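You operate a simulated robot arm through the tools that you are given. There is no shell and no other tool.

You are at the controls of a simulated robot arm. One attempt, no reset.

TASK
Put things in order on the top of the tag bench. At the end: the orange pad stands on top of the clear pack with green cloth; the green block stands where the orange pad stood; the black block stands where the blue fuse stood; the blue fuse stands where the green block stood; whatever was shut is shut again. Leave all else as you found it, and nothing knocked over.

It is judged by the outcome, as a careful person would: the job done as asked, and still so three seconds after it is handed in. It fails if anything else is knocked over, pushed out of place, dropped, spilled or broken. Flat cloth is picked up by pressing the open fingertips on it (5 to 10 N) and closing them slowly along it; thin cloth reads only 2 to 8 mm in the jaws.

THE ROBOT
A 6-joint arm with a two-finger parallel gripper, fixed in place. Base frame: the origin is on the floor under the middle of its stand, x ahead of it, y to its left, z up; the work surface is at about z = 0.86. Units: m, rad, N and s.
With the tool pointing down near the work surface it reaches from about 0.36 to 0.76 m from the base axis. Its first joint turns from -1.152 to 1.152 rad. Payload 2.45 kg.
Tool frame: the origin (TCP) lies between the finger pads and is the grasp point; the fingertips stand 0.024 m ahead of it; z points along the fingers, y is the line along which they close. Largest opening 0.068 m; finger width 0.017, thickness 0.01; the body of the gripper, 0.04 by 0.07 m, starts 0.041 m behind the TCP.
Orientation is that of the tool frame in the base frame, as [roll, pitch, yaw] about the fixed x, y, z axes, in that order (R = Rz(yaw) Ry(pitch) Rx(roll)). With the fingers straight down and closing along the base's y, the tool's x points along the base's -x, its y along +y and its z along -z.

THE INTERFACE
- The arm moves only by the tool move_arm. Its arguments are lists of equal length, an entry for each row: "delta_pos": the shift along the tool's x, y, z in units of 200 mm (1.0 is 200 mm), a list of three; "angular": the turn, a rotation vector about the tool's x, y, z in units of 180 degrees (1.0 is 180 degrees), a list of three; "grip": the finger opening in m, from 0 to 0.068. In form: {"delta_pos": [[dx, dy, dz], ...], "angular": [[ax, ay, az], ...], "grip": [grip, ...]}. A call has 1 to 20 rows; each row is the pose to reach, as a shift and turn from the pose commanded when the call began, along the tool's axes at that moment. A call with a number of a shift or a turn outside -1 to 1 is refused whole. Rows are played at 5 a second. More than 0.05 m and 0.15 rad between two rows, or a gripper value outside its range, and nothing of the call is played. Where a pose cannot be reached the arm comes as near as it can. A force on the tool above 40 N (or 10 N above the force at the start of the call, whichever is more), or a blocked arm, ends the call early, and 0.2 s more pass. Each finger travels about 0.108 m/s and halts on what it meets, pressing with about 36 N; the grip force reading is that of the motor and also rises with nothing between the fingers. The clock runs only during rows and for 0.2 s after the last one: add rows that repeat a pose to give the fingers time. The reply holds the time, the measured pose of the TCP, the force on the tool along the base axes, the opening and the grip force, in the units named above and with some noise, with the torque about the TCP (base axes, N m) and any sound that the robot's microphone picked up.
- Cameras (640 x 400 px; columns grow to the right, rows downward): "scene" is fixed at [0.1693, 0.4344, 1.4376]; the picture's right is [-0.62, -0.79, 0.00], its down [-0.62, 0.49, -0.61] and it looks along [0.48, -0.38, -0.79] (base axes); focal length 257 px, centre (320, 200). "wrist" rides on the gripper at [0.084, 0.011, -0.075] in the tool frame; the picture's right is [-0.13, 0.99, 0.00], its down [-0.60, -0.08, -0.79] and it looks along [-0.79, -0.10, 0.61] (tool axes); focal length 251 px, centre (320, 200). There is no depth. A picture from a camera that has moved, and an enlarged one, comes with that camera's place and axes in the base frame and with its lens.
- snapshot(camera): a new picture of that camera. No time passes.
- enlarge(camera, box): a new picture of the part [left, top, right, bottom] of that camera's present view, enlarged. No time passes.
- close_job(): hands the job in; it is judged then, once.

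Nothing tells you positions but the pictures and the camera data. Unless the task says otherwise, let go and move clear before handing in.

The tools are called after "Request:" by a JSON object that holds its "method" and its "body". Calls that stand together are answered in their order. move_arm: Moves the arm, as the interface text tells. Its arguments: {"type":"object","properties":{"delta_pos":{"type":"array","items":{"type":"array","items":{"type":"number"}}},"angular":{"type":"array","items":{"type":"array","items":{"type":"number"}}},"grip":{"type":"array","items":{"type":"number"}}},"required":["delta_pos","angular","grip"]} The other tools are called the same way: snapshot (camera) takes a picture; enlarge (camera, box) takes an enlarged picture of a part of a camera's view; close_job () hands the job in.

At the start:

```text
time_s: 0.0
tcp_pos: [0.4351, -0.0264, 1.1496]
ee_rot: [-3.142, 0.0, -3.141]
contact_force: [-0.3, -0.2, 0.1]
torque: [-0.01, 0.0, 0.02]
finger_gap: 0.068
grasp_force: 0.0
```

scene: 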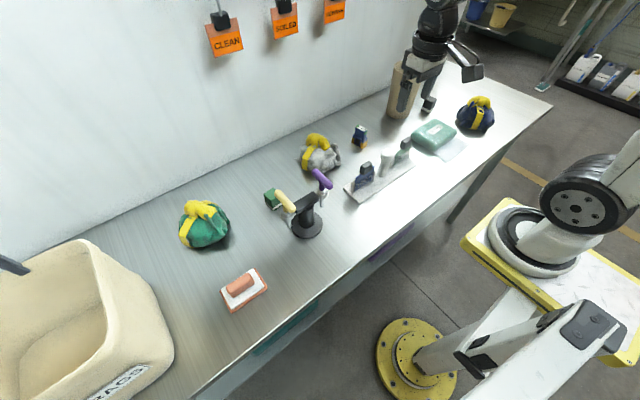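
wrist: 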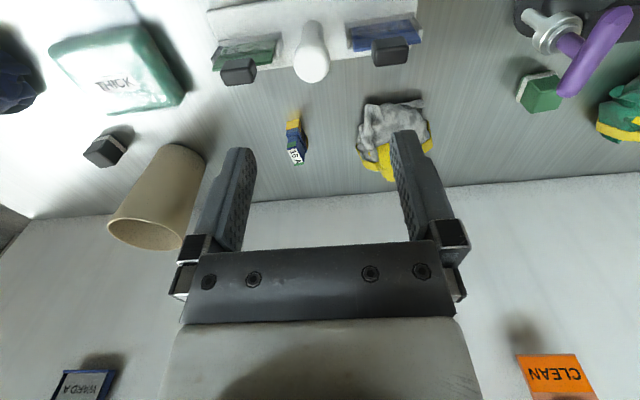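

I see a bench with a bin of rags, cloth bundles, an orange pad on a tray, a stand with handles, a green block, a small blue fuse-like item, a clear pack with green cloth and a black block by a cup. I'll look closer before moving.

Request:
{"method": "enlarge", "body": {"camera": "scene", "box": [160, 180, 340, 320]}}

Request:
{"method": "enlarge", "body": {"camera": "scene", "box": [290, 80, 510, 220]}}

Request:
{"method": "enlarge", "body": {"camera": "wrist", "box": [0, 0, 320, 200]}}

Request:
{"method": "enlarge", "body": {"camera": "wrist", "box": [320, 0, 640, 200]}}

```text
2.86 times, centred on (250, 250) of scene
camera zoom: at [0.1693, 0.4344, 1.4376], right [-0.62, -0.79, 0.0], down [-0.62, 0.49, -0.61], along [0.48, -0.38, -0.79], focal length 735 px, centre (520, 57)
```

zoom: 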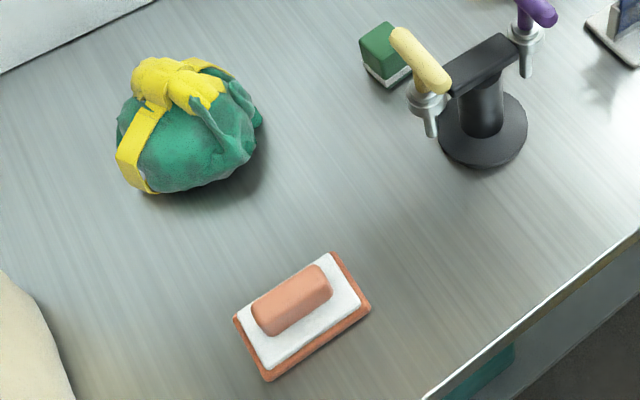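

```text
2.86 times, centred on (400, 150) of scene
camera zoom: at [0.1693, 0.4344, 1.4376], right [-0.62, -0.79, 0.0], down [-0.62, 0.49, -0.61], along [0.48, -0.38, -0.79], focal length 735 px, centre (91, 343)
```

zoom: 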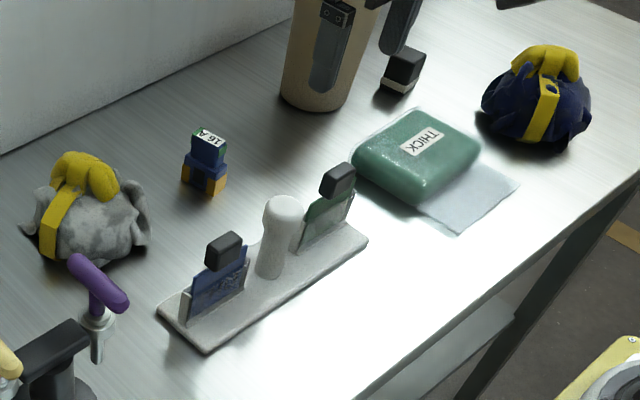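

```text
2.00 times, centred on (160, 100) of wrist
camera zoom: at [0.35, -0.0163, 1.225], right [0.13, 0.99, 0.0], down [0.6, -0.08, 0.79], along [0.79, -0.1, -0.61], focal length 503 px, centre (640, 400)
```

zoom: 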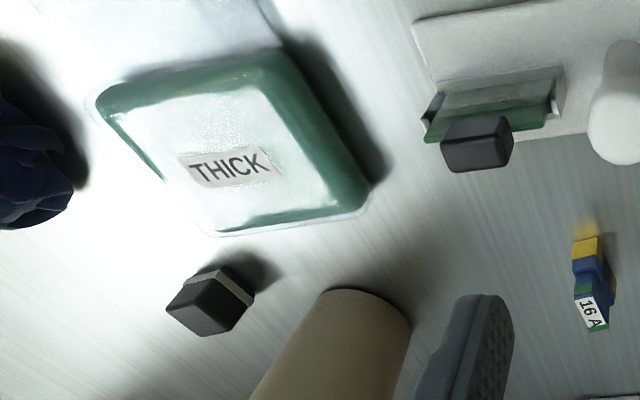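

```text
2.00 times, centred on (480, 100) of wrist
camera zoom: at [0.35, -0.0163, 1.225], right [0.13, 0.99, 0.0], down [0.6, -0.08, 0.79], along [0.79, -0.1, -0.61], focal length 503 px, centre (0, 400)
```

zoom: 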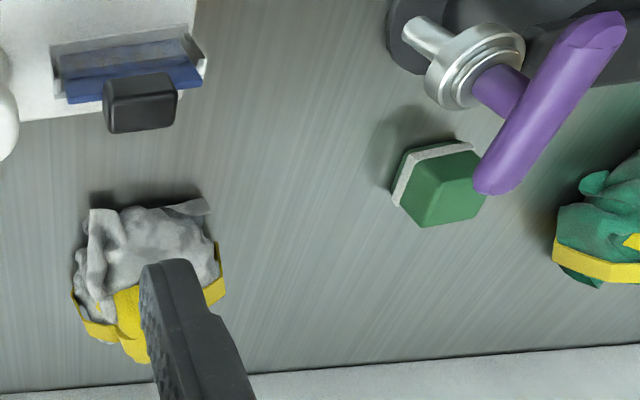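

The pad looks axis-aligned near (0.43, 0.45), the green block near (0.60, 0.27), the fuse near (0.64, -0.10), the black block near (0.61, -0.45) and the "THICK" pack near (0.49, -0.31). I'll swing high toward the pad with the gripper turned 90° so I can view it closely.

Request:
{"method": "move_arm", "body": {"delta_pos": [[0, 0.08, 0], [0, 0.16, 0], [0, 0.24, 0], [0, 0.32, 0], [0, 0.4, 0], [0, 0.48, 0], [0, 0.56, 0], [0, 0.64, 0], [0, 0.72, 0], [0, 0.8, 0], [0, 0.88, 0], [0, 0.95, 0], [0, 0.95, 0]], "angular": [[0, 0, -0.0417], [0, 0, -0.0833], [0, 0, -0.125], [0, 0, -0.1667], [0, 0, -0.2083], [0, 0, -0.25], [0, 0, -0.2917], [0, 0, -0.3333], [0, 0, -0.375], [0, 0, -0.4167], [0, 0, -0.4583], [0, 0, -0.5], [0, 0, -0.5]], "grip": [0.068, 0.068, 0.068, 0.068, 0.068, 0.068, 0.068, 0.068, 0.068, 0.068, 0.068, 0.068, 0.068]}}

```text
time_s: 2.8
tcp_pos: [0.4356, 0.1632, 1.1513]
ee_rot: [-3.141, -0.002, -1.568]
contact_force: [0.6, 1.6, -0.8]
torque: [0.01, -0.01, 0.0]
finger_gap: 0.0679
grasp_force: 0.1
```

The arm is turned with the fingers closing along base x. I'll continue toward the pad and take a picture.

Request:
{"method": "move_arm", "body": {"delta_pos": [[-0.15, 0, 0], [-0.3, 0, 0], [-0.45, 0, 0.1], [-0.6, 0, 0.2], [-0.75, 0, 0.3], [-0.9, 0.04, 0.4], [-0.95, 0.04, 0.5], [-0.95, 0.04, 0.5]], "angular": [[0, 0, 0], [0, 0, 0], [0, 0, 0], [0, 0, 0], [0, 0, 0], [0, 0, 0], [0, 0, 0], [0, 0, 0]], "grip": [0.068, 0.068, 0.068, 0.068, 0.068, 0.068, 0.068, 0.068]}}

Request:
{"method": "snapshot", "body": {"camera": "wrist"}}

Request:
{"method": "snapshot", "body": {"camera": "scene"}}

```text
time_s: 4.6
tcp_pos: [0.4275, 0.3538, 1.0483]
ee_rot: [3.14, 0.002, -1.571]
contact_force: [0.2, -1.3, 0.0]
torque: [-0.02, -0.01, -0.02]
finger_gap: 0.0682
grasp_force: 0.0
```

```text
taken
camera wrist: at [0.4159, 0.2703, 1.1238], right [-0.99, 0.13, 0.0], down [0.08, 0.6, 0.79], along [0.1, 0.79, -0.61], focal length 251 px, centre (320, 200)
```

wrist: 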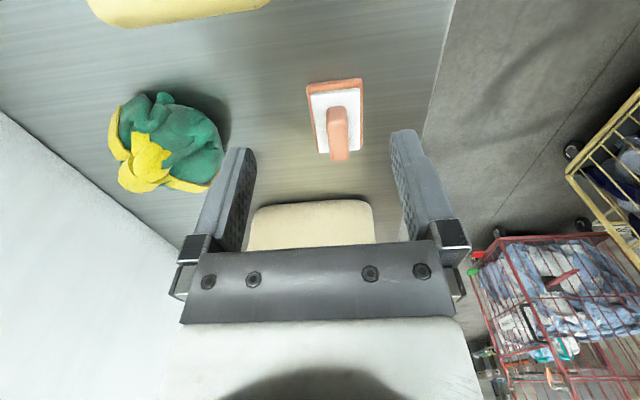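

```text
taken
```

scene: 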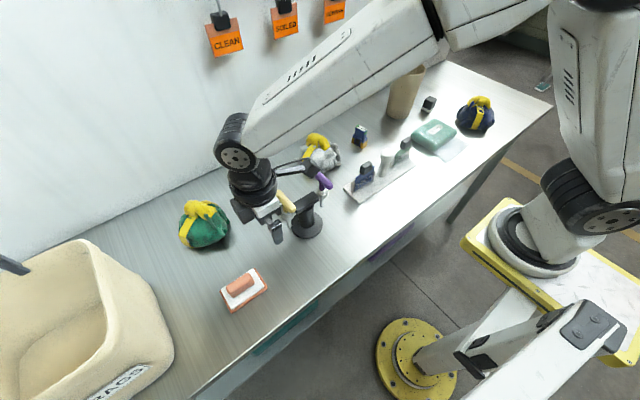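

Request:
{"method": "enlarge", "body": {"camera": "wrist", "box": [260, 60, 420, 180]}}

Request:
{"method": "enlarge", "body": {"camera": "scene", "box": [200, 255, 290, 325]}}

```text
3.33 times, centred on (340, 120) of wrist
camera zoom: at [0.4159, 0.2703, 1.1238], right [-0.99, 0.13, 0.0], down [0.08, 0.6, 0.79], along [0.1, 0.79, -0.61], focal length 838 px, centre (253, 467)
```

zoom: 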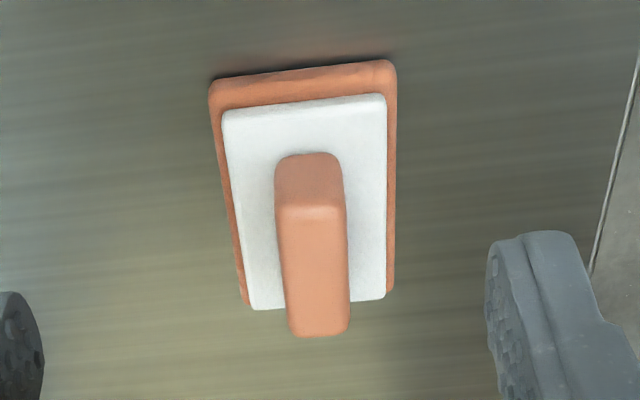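

```text
5.71 times, centred on (245, 290) of scene
camera zoom: at [0.1693, 0.4344, 1.4376], right [-0.62, -0.79, 0.0], down [-0.62, 0.49, -0.61], along [0.48, -0.38, -0.79], focal length 1470 px, centre (749, -314)
```

zoom: 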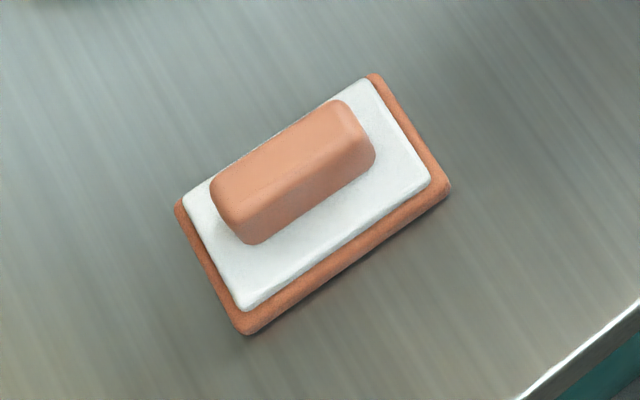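

The pad's handle is seen close up: its centre is about (0.419, 0.455), the long axis runs along y and the top is around z 0.905. I'll move above it and re-check.

Request:
{"method": "move_arm", "body": {"delta_pos": [[-0.12, 0.01, 0], [-0.25, 0.02, 0.05], [-0.38, 0.03, 0.15], [-0.5, 0.0425, 0.25], [-0.5, 0.0425, 0.35], [-0.5, 0.0425, 0.35]], "angular": [[0, 0, 0], [0, 0, 0], [0, 0, 0], [0, 0, 0], [0, 0, 0], [0, 0, 0]], "grip": [0.068, 0.068, 0.068, 0.068, 0.068, 0.068]}}

Request:
{"method": "snapshot", "body": {"camera": "wrist"}}

Request:
{"method": "enlarge", "body": {"camera": "scene", "box": [160, 180, 340, 320]}}

```text
time_s: 6.0
tcp_pos: [0.4166, 0.453, 0.9795]
ee_rot: [-3.141, -0.001, -1.572]
contact_force: [-0.8, 0.4, -0.2]
torque: [-0.03, 0.04, -0.01]
finger_gap: 0.0678
grasp_force: 0.1
```

```text
taken
camera wrist: at [0.4054, 0.369, 1.0543], right [-0.99, 0.13, 0.0], down [0.08, 0.6, 0.79], along [0.1, 0.79, -0.61], focal length 251 px, centre (320, 200)
```

wrist: 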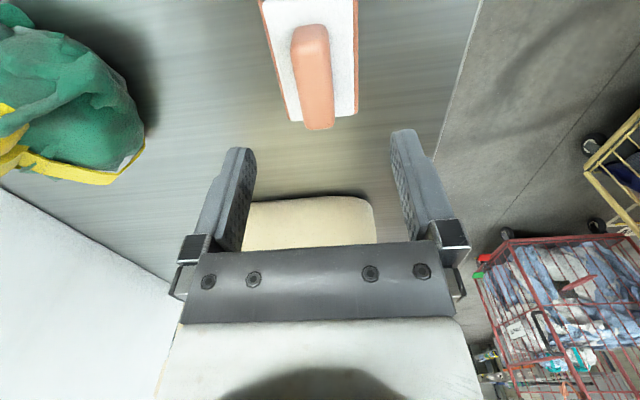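

```text
2.86 times, centred on (250, 250) of scene
camera zoom: at [0.1693, 0.4344, 1.4376], right [-0.62, -0.79, 0.0], down [-0.62, 0.49, -0.61], along [0.48, -0.38, -0.79], focal length 735 px, centre (520, 57)
```

zoom: 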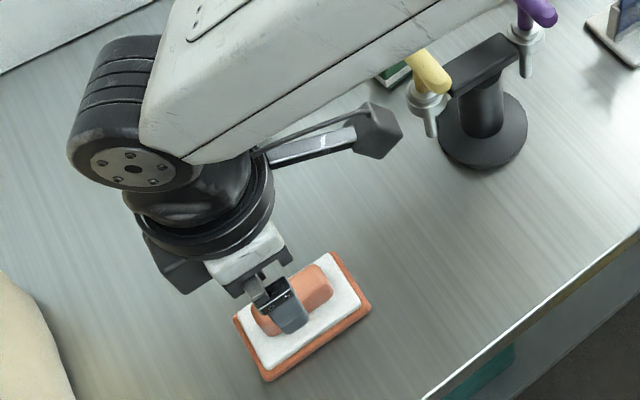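

The handle centre now works out at about (0.420, 0.449), nearly under the tool. I'll lower to straddle it, fingertips just above the white layer, then look before closing.

Request:
{"method": "move_arm", "body": {"delta_pos": [[0.015, -0.015, 0.08], [0.015, -0.015, 0.16], [0.015, -0.015, 0.22], [0.015, -0.015, 0.28], [0.015, -0.015, 0.32], [0.015, -0.015, 0.345], [0.015, -0.015, 0.345]], "angular": [[0, 0, 0], [0, 0, 0], [0, 0, 0], [0, 0, 0], [0, 0, 0], [0, 0, 0], [0, 0, 0]], "grip": [0.068, 0.068, 0.068, 0.068, 0.068, 0.068, 0.068]}}

Request:
{"method": "snapshot", "body": {"camera": "wrist"}}

Request:
{"method": "enlarge", "body": {"camera": "scene", "box": [200, 255, 290, 325]}}

```text
time_s: 7.6
tcp_pos: [0.4222, 0.4499, 0.9096]
ee_rot: [-3.141, 0.0, -1.571]
contact_force: [-0.4, 0.9, -0.1]
torque: [-0.02, 0.01, 0.0]
finger_gap: 0.0678
grasp_force: 0.0
```

```text
taken
camera wrist: at [0.4096, 0.3657, 0.9865], right [-0.99, 0.13, 0.0], down [0.08, 0.6, 0.79], along [0.1, 0.79, -0.61], focal length 251 px, centre (320, 200)
```

wrist: 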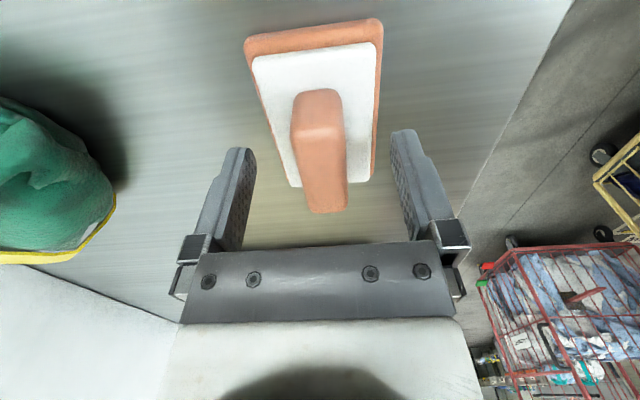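

```text
5.71 times, centred on (245, 290) of scene
camera zoom: at [0.1693, 0.4344, 1.4376], right [-0.62, -0.79, 0.0], down [-0.62, 0.49, -0.61], along [0.48, -0.38, -0.79], focal length 1470 px, centre (749, -314)
```

zoom: 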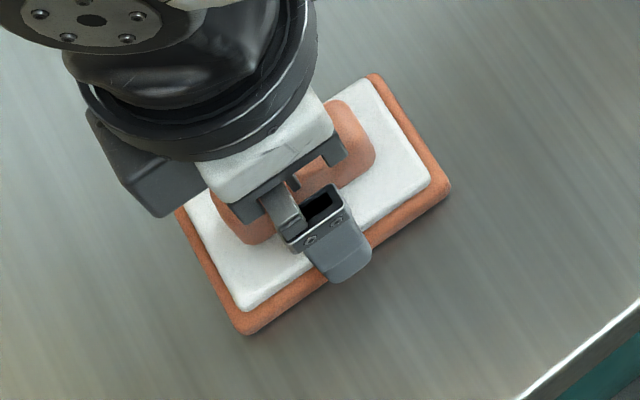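

The handle is centred between the fingers, with the tips above the white layer. Closing gently on it.

Request:
{"method": "move_arm", "body": {"delta_pos": [[0, 0, 0], [0, 0, 0], [0, 0, 0], [0, 0, 0], [0, 0, 0], [0, 0, 0], [0, 0, 0]], "angular": [[0, 0, 0], [0, 0, 0], [0, 0, 0], [0, 0, 0], [0, 0, 0], [0, 0, 0], [0, 0, 0]], "grip": [0.055, 0.045, 0.035, 0.025, 0.018, 0.012, 0.012]}}

Request:
{"method": "snapshot", "body": {"camera": "wrist"}}

```text
time_s: 9.2
tcp_pos: [0.4212, 0.4495, 0.9112]
ee_rot: [3.141, -0.001, -1.572]
contact_force: [0.6, -0.5, 0.0]
torque: [-0.03, 0.01, 0.02]
finger_gap: 0.0211
grasp_force: 36.4
```

```text
taken
camera wrist: at [0.4096, 0.3658, 0.9868], right [-0.99, 0.13, 0.0], down [0.08, 0.6, 0.79], along [0.1, 0.79, -0.61], focal length 251 px, centre (320, 200)
```

wrist: 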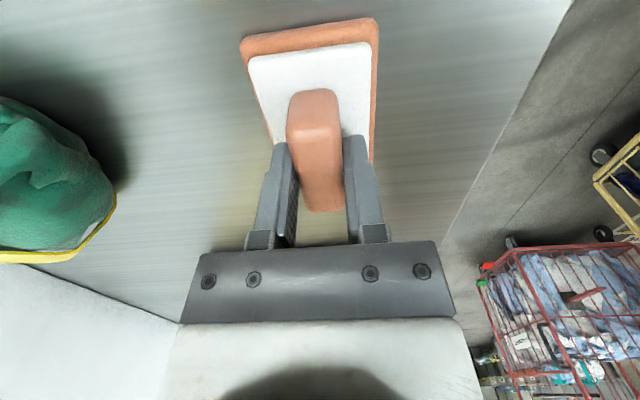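

The grip holds the handle at 21 mm with 36 N. I'll lift straight up and verify.

Request:
{"method": "move_arm", "body": {"delta_pos": [[0, 0, -0.05], [0, 0, -0.1], [0, 0, -0.2], [0, 0, -0.35], [0, 0, -0.5], [0, 0, -0.65], [0, 0, -0.8], [0, 0, -0.95], [0, 0, -0.95]], "angular": [[0, 0, 0], [0, 0, 0], [0, 0, 0], [0, 0, 0], [0, 0, 0], [0, 0, 0], [0, 0, 0], [0, 0, 0], [0, 0, 0]], "grip": [0.012, 0.012, 0.012, 0.012, 0.012, 0.012, 0.012, 0.012, 0.012]}}

Request:
{"method": "snapshot", "body": {"camera": "wrist"}}

Request:
{"method": "snapshot", "body": {"camera": "scene"}}

```text
time_s: 11.2
tcp_pos: [0.4212, 0.4493, 1.1001]
ee_rot: [-3.141, 0.0, -1.57]
contact_force: [1.0, 0.8, -1.0]
torque: [-0.03, 0.01, 0.0]
finger_gap: 0.0211
grasp_force: 35.8
```

```text
taken
camera wrist: at [0.4082, 0.3646, 1.1761], right [-0.99, 0.13, 0.0], down [0.08, 0.6, 0.79], along [0.1, 0.79, -0.61], focal length 251 px, centre (320, 200)
```

wrist: 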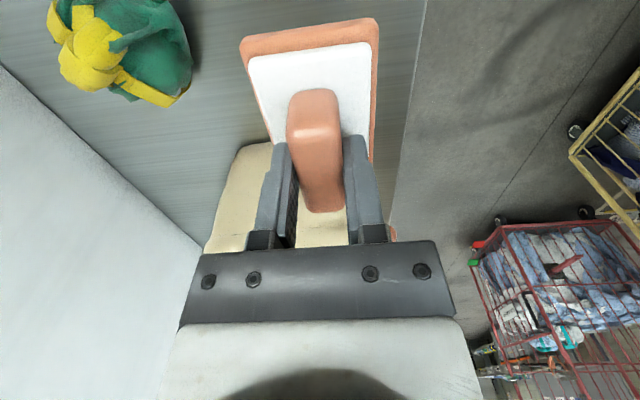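

```text
taken
```

scene: 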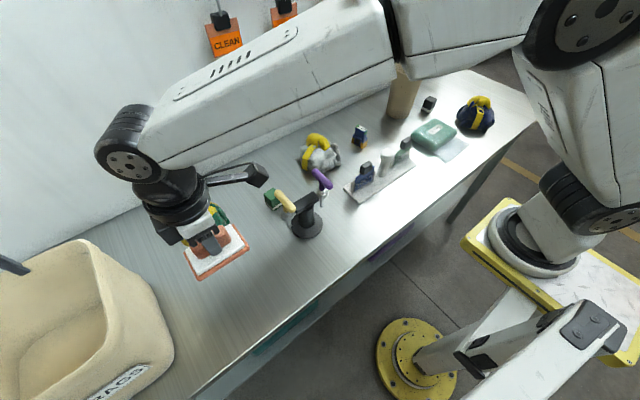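

The pad is secure and lifted clear. I'll carry it high toward the pack, turning the wrist back to its natural direction on the way.

Request:
{"method": "move_arm", "body": {"delta_pos": [[0, 0, -0.12], [0.05, 0, -0.25], [0.12, 0, -0.25], [0.2, 0, -0.25], [0.28, 0, -0.25], [0.36, 0, -0.25], [0.44, 0, -0.25], [0.52, 0, -0.25], [0.6, 0, -0.25], [0.68, 0, -0.25], [0.76, 0, -0.25], [0.84, 0, -0.25], [0.92, 0, -0.25], [0.97, 0, -0.25], [0.97, 0, -0.25]], "angular": [[0, 0, 0], [0, 0, 0], [0, 0, 0.04], [0, 0, 0.08], [0, 0, 0.12], [0, 0, 0.16], [0, 0, 0.2], [0, 0, 0.24], [0, 0, 0.28], [0, 0, 0.32], [0, 0, 0.36], [0, 0, 0.4], [0, 0, 0.44], [0, 0, 0.48], [0, 0, 0.5]], "grip": [0.012, 0.012, 0.012, 0.012, 0.012, 0.012, 0.012, 0.012, 0.012, 0.012, 0.012, 0.012, 0.012, 0.012, 0.012]}}

```text
time_s: 14.4
tcp_pos: [0.4217, 0.2572, 1.1508]
ee_rot: [-3.141, 0.001, 3.139]
contact_force: [1.4, -0.3, -0.9]
torque: [0.0, 0.02, 0.02]
finger_gap: 0.021
grasp_force: 36.1
```

Request:
{"method": "move_arm", "body": {"delta_pos": [[0, -0.08, 0], [0, -0.18, 0], [0, -0.3, 0], [0, -0.42, 0], [0, -0.54, 0], [0, -0.66, 0], [0, -0.78, 0], [0, -0.9, 0], [0, -0.98, 0], [0, -0.98, 0]], "angular": [[0, 0, 0], [0, 0, 0], [0, 0, 0], [0, 0, 0], [0, 0, 0], [0, 0, 0], [0, 0, 0], [0, 0, 0], [0, 0, 0], [0, 0, 0]], "grip": [0.012, 0.012, 0.012, 0.012, 0.012, 0.012, 0.012, 0.012, 0.012, 0.012]}}

Request:
{"method": "snapshot", "body": {"camera": "wrist"}}

```text
time_s: 16.6
tcp_pos: [0.4218, 0.0623, 1.1516]
ee_rot: [-3.138, -0.001, 3.141]
contact_force: [-0.6, 0.7, -1.0]
torque: [0.01, 0.01, 0.02]
finger_gap: 0.021
grasp_force: 35.8
```

```text
taken
camera wrist: at [0.3357, 0.0728, 1.2264], right [0.13, 0.99, 0.0], down [0.6, -0.08, 0.79], along [0.79, -0.1, -0.61], focal length 251 px, centre (320, 200)
```

wrist: 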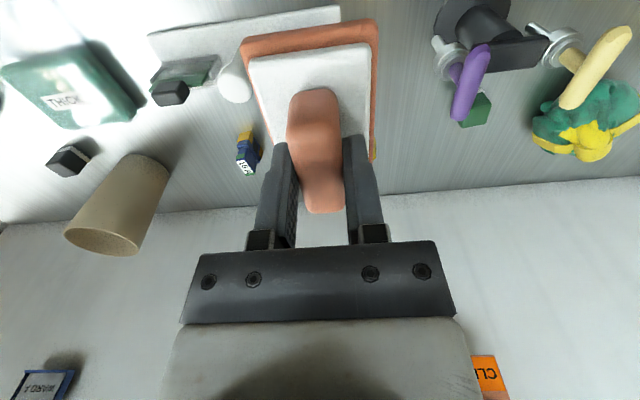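

Request:
{"method": "move_arm", "body": {"delta_pos": [[0, -0.08, 0], [0, -0.18, 0], [0, -0.3, 0], [0, -0.42, 0], [0, -0.54, 0], [0, -0.66, 0], [0, -0.78, 0], [0, -0.85, 0], [0, -0.85, 0]], "angular": [[0, 0, 0], [0, 0, 0], [0, 0, 0], [0, 0, 0], [0, 0, 0], [0, 0, 0], [0, 0, 0], [0, 0, 0], [0, 0, 0]], "grip": [0.012, 0.012, 0.012, 0.012, 0.012, 0.012, 0.012, 0.012, 0.012]}}

Request:
{"method": "snapshot", "body": {"camera": "wrist"}}

Request:
{"method": "snapshot", "body": {"camera": "scene"}}

```text
time_s: 18.6
tcp_pos: [0.4206, -0.1111, 1.1513]
ee_rot: [3.14, 0.001, -3.141]
contact_force: [-0.9, 0.4, -0.9]
torque: [-0.01, -0.02, -0.01]
finger_gap: 0.0212
grasp_force: 35.9
```

```text
taken
camera wrist: at [0.3356, -0.1005, 1.2269], right [0.13, 0.99, 0.0], down [0.6, -0.08, 0.79], along [0.79, -0.1, -0.61], focal length 251 px, centre (320, 200)
```

wrist: 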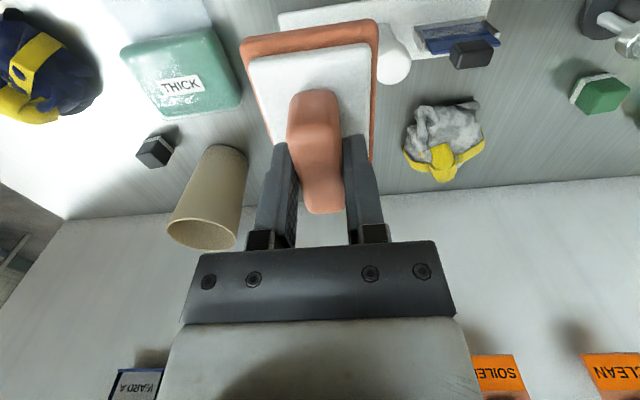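

```text
taken
```

scene: 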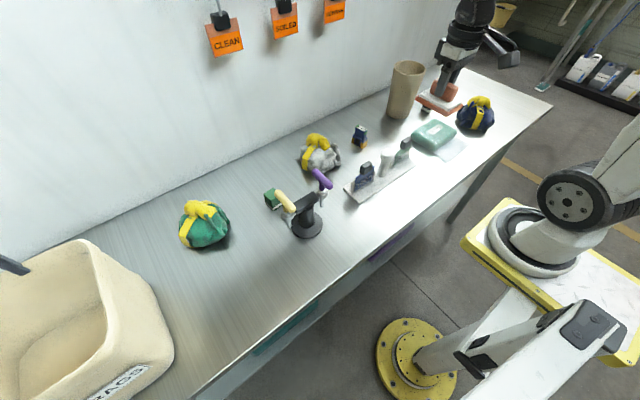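

Request:
{"method": "enlarge", "body": {"camera": "wrist", "box": [90, 10, 250, 110]}}

Request:
{"method": "enlarge", "body": {"camera": "scene", "box": [390, 90, 490, 170]}}

Request:
{"method": "enlarge", "body": {"camera": "wrist", "box": [110, 110, 270, 260]}}

```text
4.00 times, centred on (170, 60) of wrist
camera zoom: at [0.3356, -0.1005, 1.2269], right [0.13, 0.99, 0.0], down [0.6, -0.08, 0.79], along [0.79, -0.1, -0.61], focal length 1006 px, centre (920, 760)
```

zoom: 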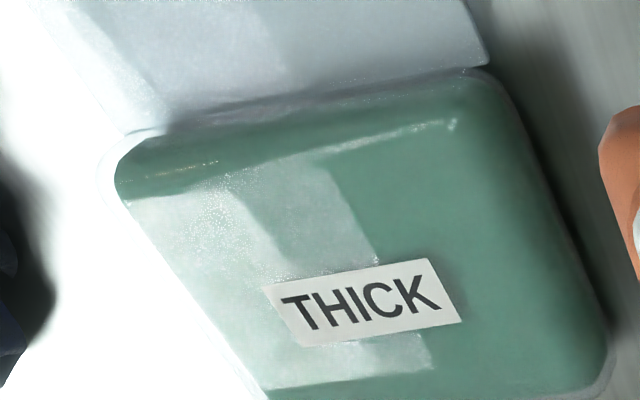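

```text
5.00 times, centred on (440, 130) of scene
camera zoom: at [0.1693, 0.4344, 1.4376], right [-0.62, -0.79, 0.0], down [-0.62, 0.49, -0.61], along [0.48, -0.38, -0.79], focal length 1286 px, centre (-280, 550)
```

zoom: 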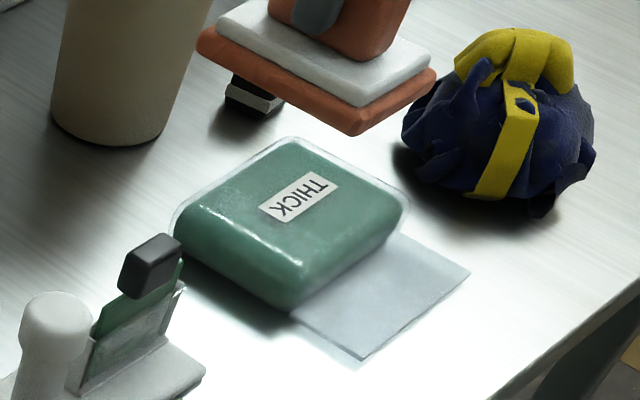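

```text
2.67 times, centred on (190, 185) of wrist
camera zoom: at [0.3356, -0.1005, 1.2269], right [0.13, 0.99, 0.0], down [0.6, -0.08, 0.79], along [0.79, -0.1, -0.61], focal length 670 px, centre (667, 240)
```

zoom: 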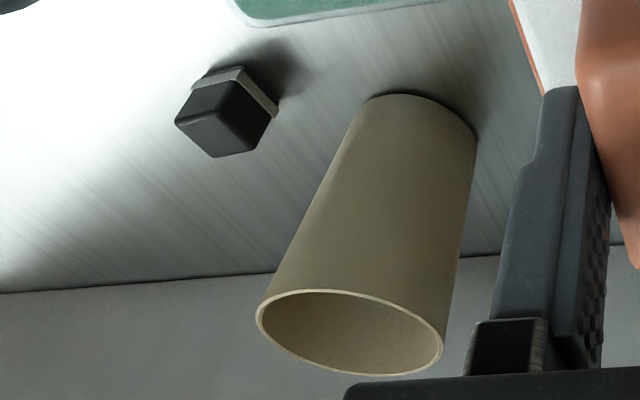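

The pack centre works out near (0.482, -0.308), about 100 × 130 mm with the long side along y. I'll move the pad above it, turning the wrist so the pad's long side also runs along y, staying high.

Request:
{"method": "move_arm", "body": {"delta_pos": [[-0.02, -0.06, 0], [-0.04, -0.13, 0], [-0.06, -0.2, 0], [-0.09, -0.28, 0], [-0.12, -0.36, 0], [-0.15, -0.44, 0], [-0.18, -0.53, 0], [-0.21, -0.62, 0], [-0.24, -0.71, 0], [-0.26, -0.8, 0], [-0.28, -0.88, 0], [-0.305, -0.94, 0.1], [-0.305, -0.985, 0.2], [-0.305, -0.985, 0.3], [-0.305, -0.985, 0.3]], "angular": [[0, 0, 0.0385], [0, 0, 0.077], [0, 0, 0.1155], [0, 0, 0.154], [0, 0, 0.1925], [0, 0, 0.231], [0, 0, 0.2695], [0, 0, 0.308], [0, 0, 0.3465], [0, 0, 0.385], [0, 0, 0.4235], [0, 0, 0.462], [0, 0, 0.5], [0, 0, 0.5], [0, 0, 0.5]], "grip": [0.012, 0.012, 0.012, 0.012, 0.012, 0.012, 0.012, 0.012, 0.012, 0.012, 0.012, 0.012, 0.012, 0.012, 0.012]}}

Request:
{"method": "snapshot", "body": {"camera": "wrist"}}

Request:
{"method": "enlarge", "body": {"camera": "scene", "box": [360, 40, 520, 180]}}

```text
time_s: 21.8
tcp_pos: [0.4839, -0.3075, 1.0903]
ee_rot: [3.142, 0.0, 1.568]
contact_force: [0.6, 0.0, -0.9]
torque: [0.02, -0.03, 0.0]
finger_gap: 0.021
grasp_force: 36.1
```

```text
taken
camera wrist: at [0.4944, -0.2236, 1.1662], right [0.99, -0.13, 0.0], down [-0.08, -0.6, 0.79], along [-0.1, -0.79, -0.61], focal length 251 px, centre (320, 200)
```

wrist: 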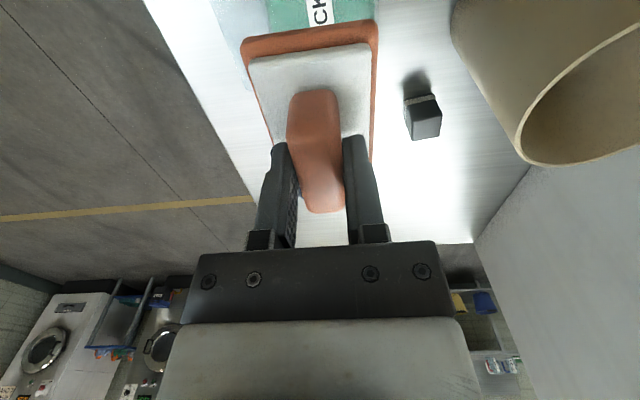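

```text
2.86 times, centred on (440, 110) of scene
camera zoom: at [0.1693, 0.4344, 1.4376], right [-0.62, -0.79, 0.0], down [-0.62, 0.49, -0.61], along [0.48, -0.38, -0.79], focal length 735 px, centre (-23, 457)
```

zoom: 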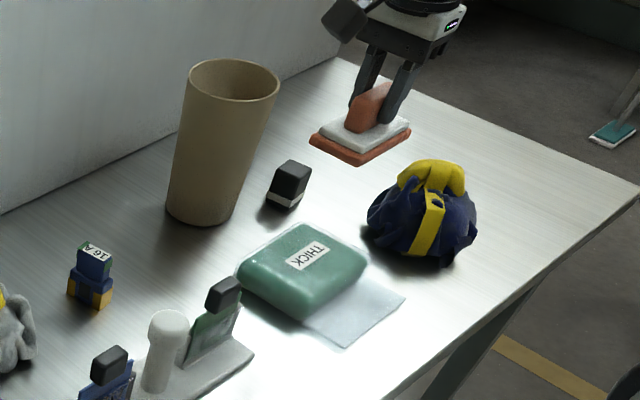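

The pad is over the pack's centre in x (pack edges at about x 0.434 and 0.532). I'll lower to just above it and check from the side.

Request:
{"method": "move_arm", "body": {"delta_pos": [[0, 0, 0.1], [0, 0, 0.2], [0, 0, 0.3], [0, 0, 0.4], [0, 0, 0.5], [0, 0, 0.57], [0, 0, 0.62], [0, 0, 0.62]], "angular": [[0, 0, 0], [0, 0, 0], [0, 0, 0], [0, 0, 0], [0, 0, 0], [0, 0, 0], [0, 0, 0], [0, 0, 0]], "grip": [0.012, 0.012, 0.012, 0.012, 0.012, 0.012, 0.012, 0.012]}}

Request:
{"method": "snapshot", "body": {"camera": "wrist"}}

Request:
{"method": "enlarge", "body": {"camera": "scene", "box": [390, 80, 490, 170]}}

```text
time_s: 23.6
tcp_pos: [0.4836, -0.3078, 0.9659]
ee_rot: [3.141, 0.001, 1.571]
contact_force: [-0.6, 0.1, -0.1]
torque: [0.04, 0.02, 0.01]
finger_gap: 0.0212
grasp_force: 36.0
```

```text
taken
camera wrist: at [0.493, -0.2231, 1.0413], right [0.99, -0.13, 0.0], down [-0.08, -0.6, 0.79], along [-0.1, -0.79, -0.61], focal length 251 px, centre (320, 200)
```

wrist: 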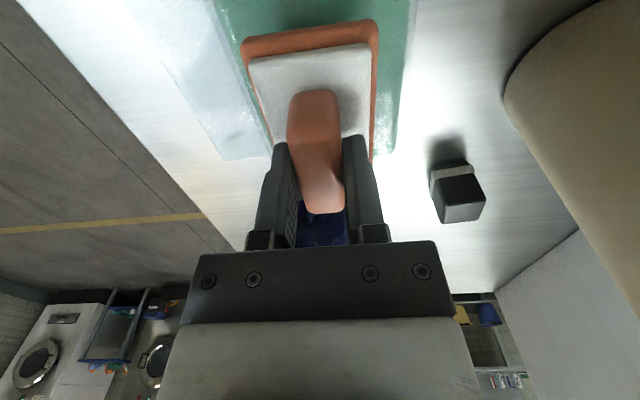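

```text
4.44 times, centred on (440, 125) of scene
camera zoom: at [0.1693, 0.4344, 1.4376], right [-0.62, -0.79, 0.0], down [-0.62, 0.49, -0.61], along [0.48, -0.38, -0.79], focal length 1143 px, centre (-213, 533)
```

zoom: 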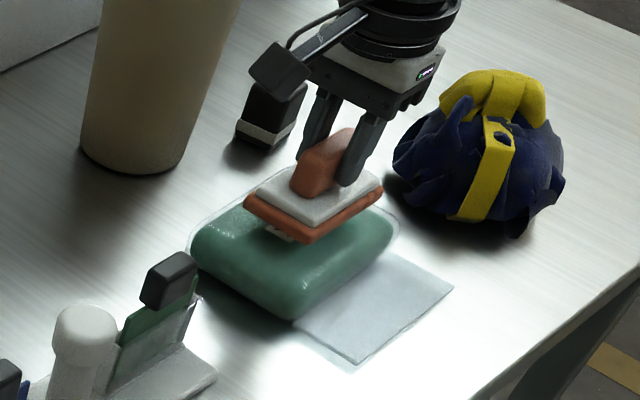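

Request:
{"method": "move_arm", "body": {"delta_pos": [[0, 0, 0.0125], [0, 0, 0.025], [0, 0, 0.0375], [0, 0, 0.05], [0, 0, 0.05]], "angular": [[0, 0, 0], [0, 0, 0], [0, 0, 0], [0, 0, 0], [0, 0, 0]], "grip": [0.012, 0.012, 0.012, 0.012, 0.012]}}

Request:
{"method": "enlarge", "body": {"camera": "scene", "box": [410, 100, 470, 160]}}

```text
time_s: 24.8
tcp_pos: [0.4829, -0.3062, 0.9558]
ee_rot: [-3.141, -0.001, 1.571]
contact_force: [0.5, -0.2, -0.6]
torque: [-0.01, 0.01, 0.01]
finger_gap: 0.0212
grasp_force: 35.9
```

```text
6.67 times, centred on (440, 130) of scene
camera zoom: at [0.1693, 0.4344, 1.4376], right [-0.62, -0.79, 0.0], down [-0.62, 0.49, -0.61], along [0.48, -0.38, -0.79], focal length 1715 px, centre (-480, 667)
```

zoom: 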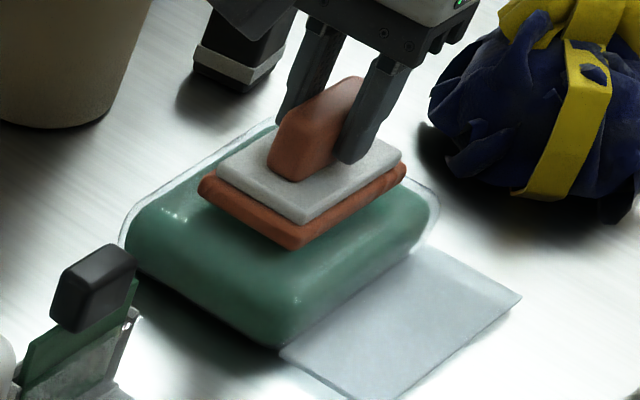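

Still slightly above the pack. I'll nudge a few millimetres toward the pack's centre and keep lowering gently, watching the force.

Request:
{"method": "move_arm", "body": {"delta_pos": [[0.02, 0.01, 0], [0.02, 0.01, 0.01], [0.02, 0.01, 0.02], [0.02, 0.01, 0.03], [0.02, 0.01, 0.04], [0.02, 0.01, 0.04]], "angular": [[0, 0, 0], [0, 0, 0], [0, 0, 0], [0, 0, 0], [0, 0, 0], [0, 0, 0]], "grip": [0.012, 0.012, 0.012, 0.012, 0.012, 0.012]}}

Request:
{"method": "enlarge", "body": {"camera": "scene", "box": [410, 100, 470, 160]}}

```text
time_s: 26.2
tcp_pos: [0.4854, -0.3025, 0.9492]
ee_rot: [3.14, 0.0, 1.573]
contact_force: [-3.5, 2.6, 11.1]
torque: [0.22, 0.18, 0.02]
finger_gap: 0.021
grasp_force: 35.6
```

```text
6.67 times, centred on (440, 130) of scene
camera zoom: at [0.169, 0.4345, 1.4376], right [-0.62, -0.79, 0.0], down [-0.62, 0.49, -0.61], along [0.48, -0.38, -0.79], focal length 1715 px, centre (-480, 667)
```

zoom: 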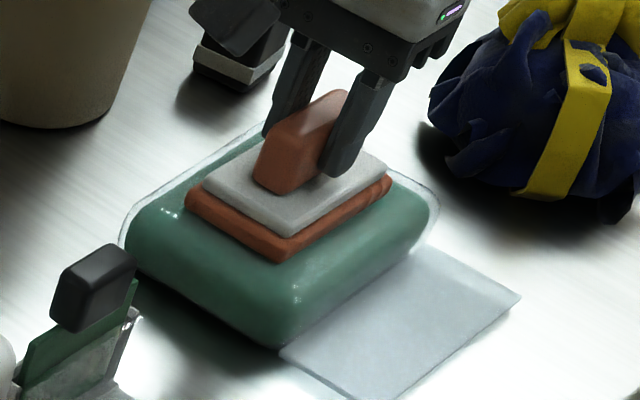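

Contact: the pad rests on the pack with about 11 N. I'll ease up a hair, open the fingers slowly, and check it stays level.

Request:
{"method": "move_arm", "body": {"delta_pos": [[0, 0, -0.004], [0, 0, -0.005], [0, 0, -0.005], [0, 0, -0.005], [0, 0, -0.005], [0, 0, -0.005], [0, 0, -0.005]], "angular": [[0, 0, 0], [0, 0, 0], [0, 0, 0], [0, 0, 0], [0, 0, 0], [0, 0, 0], [0, 0, 0]], "grip": [0.012, 0.018, 0.023, 0.028, 0.035, 0.042, 0.042]}}

Request:
{"method": "enlarge", "body": {"camera": "scene", "box": [410, 100, 470, 160]}}

Request:
{"method": "snapshot", "body": {"camera": "wrist"}}

```text
time_s: 27.8
tcp_pos: [0.4852, -0.3022, 0.9501]
ee_rot: [-3.141, 0.001, 1.57]
contact_force: [-0.4, 0.8, -0.2]
torque: [0.01, 0.0, 0.02]
finger_gap: 0.0422
grasp_force: 0.1
```

```text
6.67 times, centred on (440, 130) of scene
camera zoom: at [0.1693, 0.4344, 1.4376], right [-0.62, -0.79, 0.0], down [-0.62, 0.49, -0.61], along [0.48, -0.38, -0.79], focal length 1715 px, centre (-480, 667)
```

zoom: 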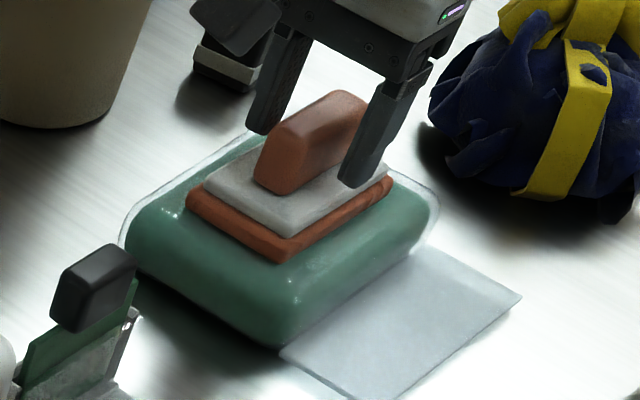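

```text
taken
camera wrist: at [0.4948, -0.2187, 1.025], right [0.99, -0.13, 0.0], down [-0.08, -0.6, 0.79], along [-0.1, -0.79, -0.61], focal length 251 px, centre (320, 200)
```

wrist: 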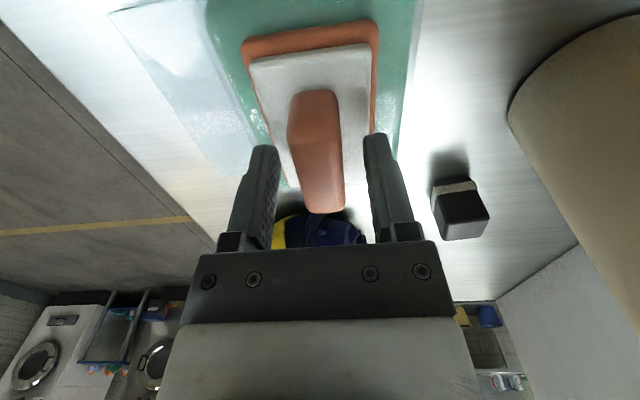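

The pad sits level and centred on the pack and the fingers are free. I'll rise straight up and then head to the green block.

Request:
{"method": "move_arm", "body": {"delta_pos": [[0, 0, -0.05], [0, 0, -0.12], [0, 0, -0.24], [0, 0, -0.4], [0, 0, -0.56], [0, 0, -0.72], [0, 0, -0.88], [0, 0, -1.0], [0, 0, -1.0]], "angular": [[0, 0, 0], [0, 0, 0], [0, 0, 0], [0, 0, 0], [0, 0, 0], [0, 0, 0], [0, 0, 0], [0, 0, 0], [0, 0, 0]], "grip": [0.042, 0.042, 0.042, 0.042, 0.042, 0.042, 0.042, 0.042, 0.042]}}

Request:
{"method": "snapshot", "body": {"camera": "wrist"}}

Request:
{"method": "enlarge", "body": {"camera": "scene", "box": [390, 80, 490, 170]}}

```text
time_s: 29.8
tcp_pos: [0.4839, -0.3027, 1.1508]
ee_rot: [3.14, 0.001, 1.571]
contact_force: [0.2, 0.3, 0.0]
torque: [0.01, 0.0, 0.0]
finger_gap: 0.0422
grasp_force: 0.0
```

```text
taken
camera wrist: at [0.4937, -0.2193, 1.2262], right [0.99, -0.13, 0.0], down [-0.08, -0.6, 0.79], along [-0.1, -0.79, -0.61], focal length 251 px, centre (320, 200)
```

wrist: 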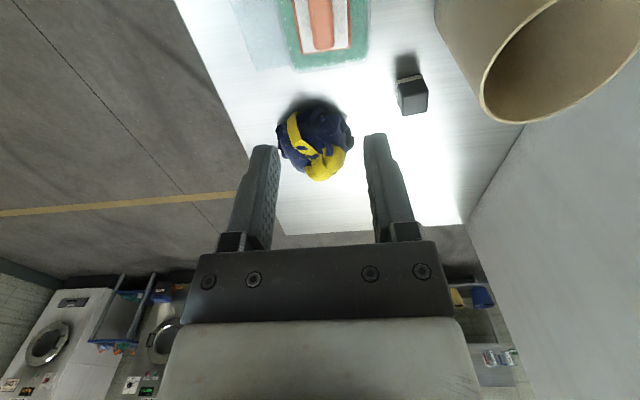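

```text
4.44 times, centred on (440, 125) of scene
camera zoom: at [0.1693, 0.4344, 1.4376], right [-0.62, -0.79, 0.0], down [-0.62, 0.49, -0.61], along [0.48, -0.38, -0.79], focal length 1143 px, centre (-213, 533)
```

zoom: 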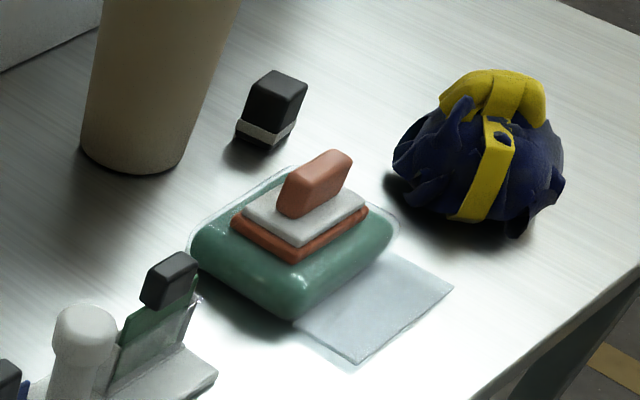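

The pad stays put on the pack. I'll now swing back high toward the green block, turning the wrist back to face forward.

Request:
{"method": "move_arm", "body": {"delta_pos": [[0.06, 0, 0], [0.13, 0, 0], [0.2, 0, 0], [0.28, 0, 0], [0.36, 0, 0], [0.44, 0, 0], [0.52, 0, 0], [0.6, 0, 0], [0.68, 0, 0], [0.76, 0, 0], [0.84, 0, 0], [0.92, 0, 0], [0.98, 0, 0], [0.98, 0, 0]], "angular": [[0, 0, -0.0385], [0, 0, -0.077], [0, 0, -0.1155], [0, 0, -0.154], [0, 0, -0.1925], [0, 0, -0.231], [0, 0, -0.2695], [0, 0, -0.308], [0, 0, -0.3465], [0, 0, -0.385], [0, 0, -0.4235], [0, 0, -0.462], [0, 0, -0.5], [0, 0, -0.5]], "grip": [0.05, 0.068, 0.068, 0.068, 0.068, 0.068, 0.068, 0.068, 0.068, 0.068, 0.068, 0.068, 0.068, 0.068]}}

Request:
{"method": "move_arm", "body": {"delta_pos": [[0, 0.08, 0], [0, 0.18, 0], [0, 0.3, 0], [0, 0.42, 0], [0, 0.54, 0], [0, 0.66, 0], [0, 0.78, 0], [0, 0.9, 0], [0, 0.98, 0], [0, 0.98, 0]], "angular": [[0, 0, 0], [0, 0, 0], [0, 0, 0], [0, 0, 0], [0, 0, 0], [0, 0, 0], [0, 0, 0], [0, 0, 0], [0, 0, 0], [0, 0, 0]], "grip": [0.068, 0.068, 0.068, 0.068, 0.068, 0.068, 0.068, 0.068, 0.068, 0.068]}}

Request:
{"method": "snapshot", "body": {"camera": "wrist"}}

Request:
{"method": "snapshot", "body": {"camera": "scene"}}

```text
time_s: 32.8
tcp_pos: [0.4828, -0.1043, 1.1486]
ee_rot: [3.141, 0.0, -3.139]
contact_force: [0.2, 0.3, -0.8]
torque: [0.0, 0.0, 0.04]
finger_gap: 0.0681
grasp_force: 0.0
```

```text
time_s: 35.0
tcp_pos: [0.4853, 0.0884, 1.1504]
ee_rot: [3.141, -0.002, 3.141]
contact_force: [-0.5, 0.1, 0.5]
torque: [0.02, -0.02, 0.0]
finger_gap: 0.0678
grasp_force: 0.1
```

```text
taken
camera wrist: at [0.3999, 0.0984, 1.2247], right [0.13, 0.99, 0.0], down [0.6, -0.08, 0.79], along [0.79, -0.1, -0.61], focal length 251 px, centre (320, 200)
```

wrist: 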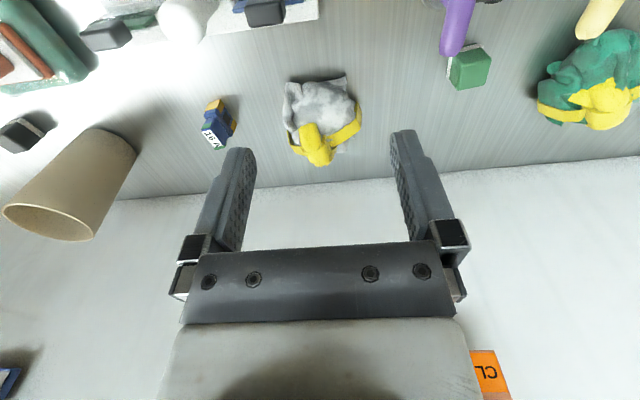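

```text
taken
```

scene: 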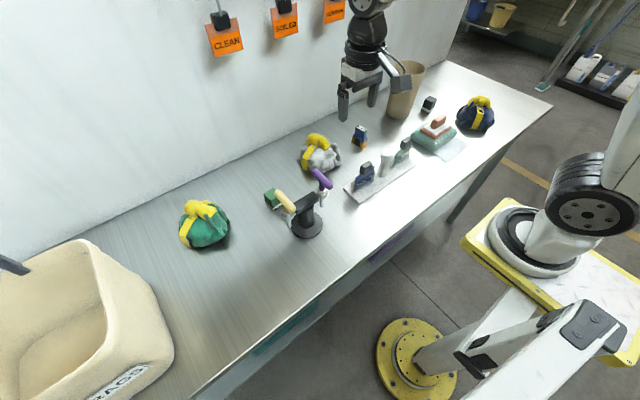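

Request:
{"method": "enlarge", "body": {"camera": "wrist", "box": [420, 20, 520, 110]}}

Request:
{"method": "enlarge", "body": {"camera": "wrist", "box": [170, 70, 270, 170]}}

Request:
{"method": "enlarge", "body": {"camera": "scene", "box": [250, 160, 350, 250]}}

Request:
{"method": "enlarge", "body": {"camera": "scene", "box": [330, 110, 390, 160]}}

```text
4.44 times, centred on (470, 65) of wrist
camera zoom: at [0.3999, 0.0984, 1.2247], right [0.13, 0.99, 0.0], down [0.6, -0.08, 0.79], along [0.79, -0.1, -0.61], focal length 1118 px, centre (-347, 800)
```

zoom: 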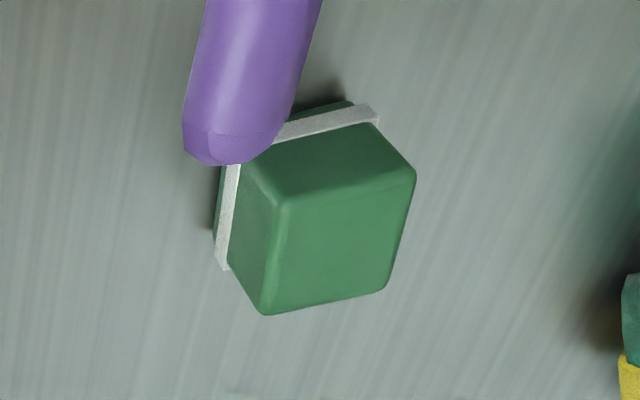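

```text
4.00 times, centred on (220, 120) of wrist
camera zoom: at [0.3999, 0.0984, 1.2247], right [0.13, 0.99, 0.0], down [0.6, -0.08, 0.79], along [0.79, -0.1, -0.61], focal length 1006 px, centre (720, 520)
```

zoom: 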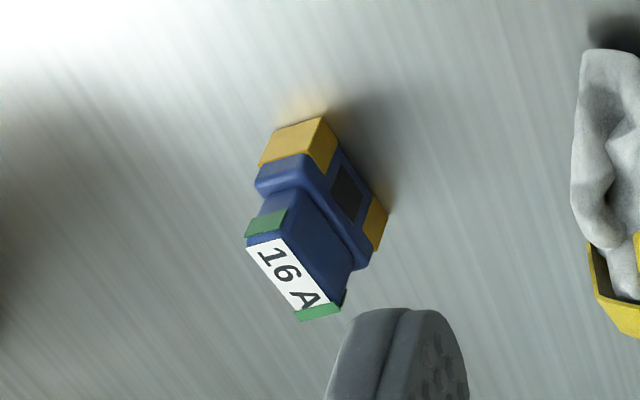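

```text
4.44 times, centred on (300, 205) of scene
camera zoom: at [0.1693, 0.4344, 1.4376], right [-0.62, -0.79, 0.0], down [-0.62, 0.49, -0.61], along [0.48, -0.38, -0.79], focal length 1143 px, centre (409, 178)
```

zoom: 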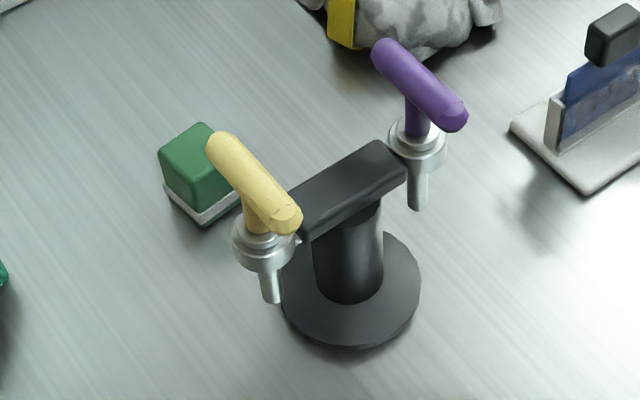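

```text
8.00 times, centred on (360, 135) of scene
camera zoom: at [0.1693, 0.4344, 1.4376], right [-0.62, -0.79, 0.0], down [-0.62, 0.49, -0.61], along [0.48, -0.38, -0.79], focal length 2058 px, centre (0, 720)
```

zoom: 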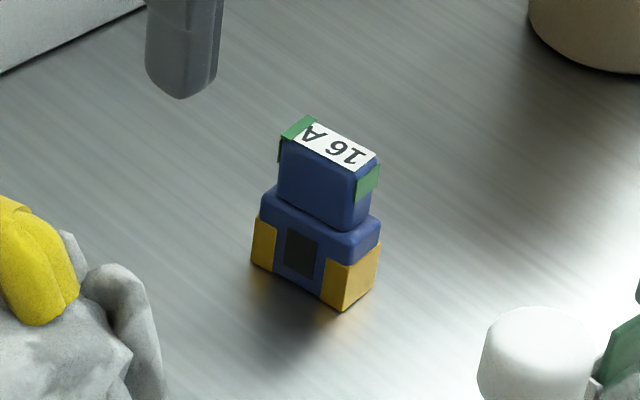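

Now I have clear views: the green block is about 35 mm wide and 38 mm tall, centred near (0.585, 0.275), turned about 7°. The T-handles beside it reach z ≈ 1.015, so I'll hover with the camera on the -y side, away from the handles, and check clearance.

Request:
{"method": "move_arm", "body": {"delta_pos": [[-0.03, 0.06, 0], [-0.07, 0.13, 0], [-0.11, 0.2, 0], [-0.15, 0.27, 0], [-0.19, 0.34, 0], [-0.23, 0.41, 0], [-0.27, 0.48, 0], [-0.3, 0.55, 0], [-0.34, 0.62, 0], [-0.38, 0.69, 0], [-0.42, 0.76, 0], [-0.45, 0.83, 0], [-0.48, 0.89, 0], [-0.4985, 0.933, 0], [-0.4985, 0.933, 0]], "angular": [[0, 0, -0.0385], [0, 0, -0.077], [0, 0, -0.1155], [0, 0, -0.154], [0, 0, -0.1925], [0, 0, -0.231], [0, 0, -0.2695], [0, 0, -0.308], [0, 0, -0.3465], [0, 0, -0.385], [0, 0, -0.4235], [0, 0, -0.462], [0, 0, -0.5], [0, 0, -0.538], [0, 0, -0.538]], "grip": [0.068, 0.068, 0.068, 0.068, 0.068, 0.068, 0.068, 0.068, 0.068, 0.068, 0.068, 0.068, 0.068, 0.068, 0.068]}}

Request:
{"method": "snapshot", "body": {"camera": "wrist"}}

Request:
{"method": "snapshot", "body": {"camera": "scene"}}

```text
time_s: 38.2
tcp_pos: [0.587, 0.2758, 1.1508]
ee_rot: [3.141, 0.0, -1.447]
contact_force: [0.7, 0.2, -0.5]
torque: [-0.02, -0.03, -0.01]
finger_gap: 0.0681
grasp_force: 0.1
```

```text
taken
camera wrist: at [0.5845, 0.1902, 1.2254], right [-1.0, 0.01, 0.0], down [0.0, 0.61, 0.79], along [0.01, 0.79, -0.61], focal length 251 px, centre (320, 200)
```

wrist: 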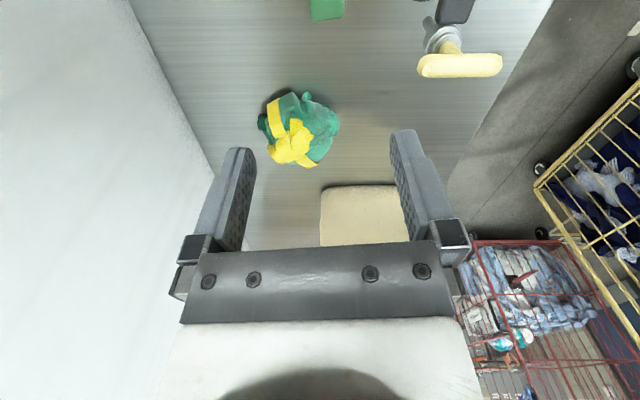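

```text
taken
```

scene: 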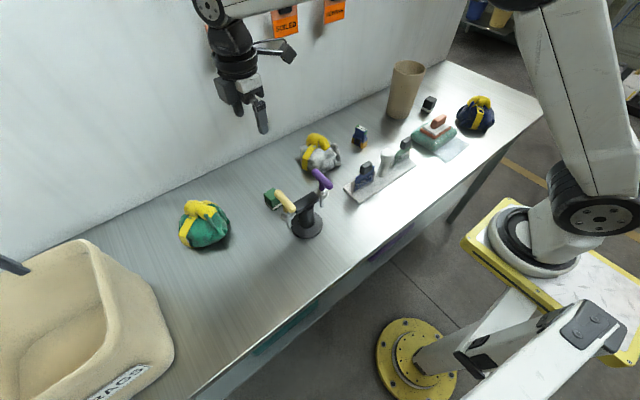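

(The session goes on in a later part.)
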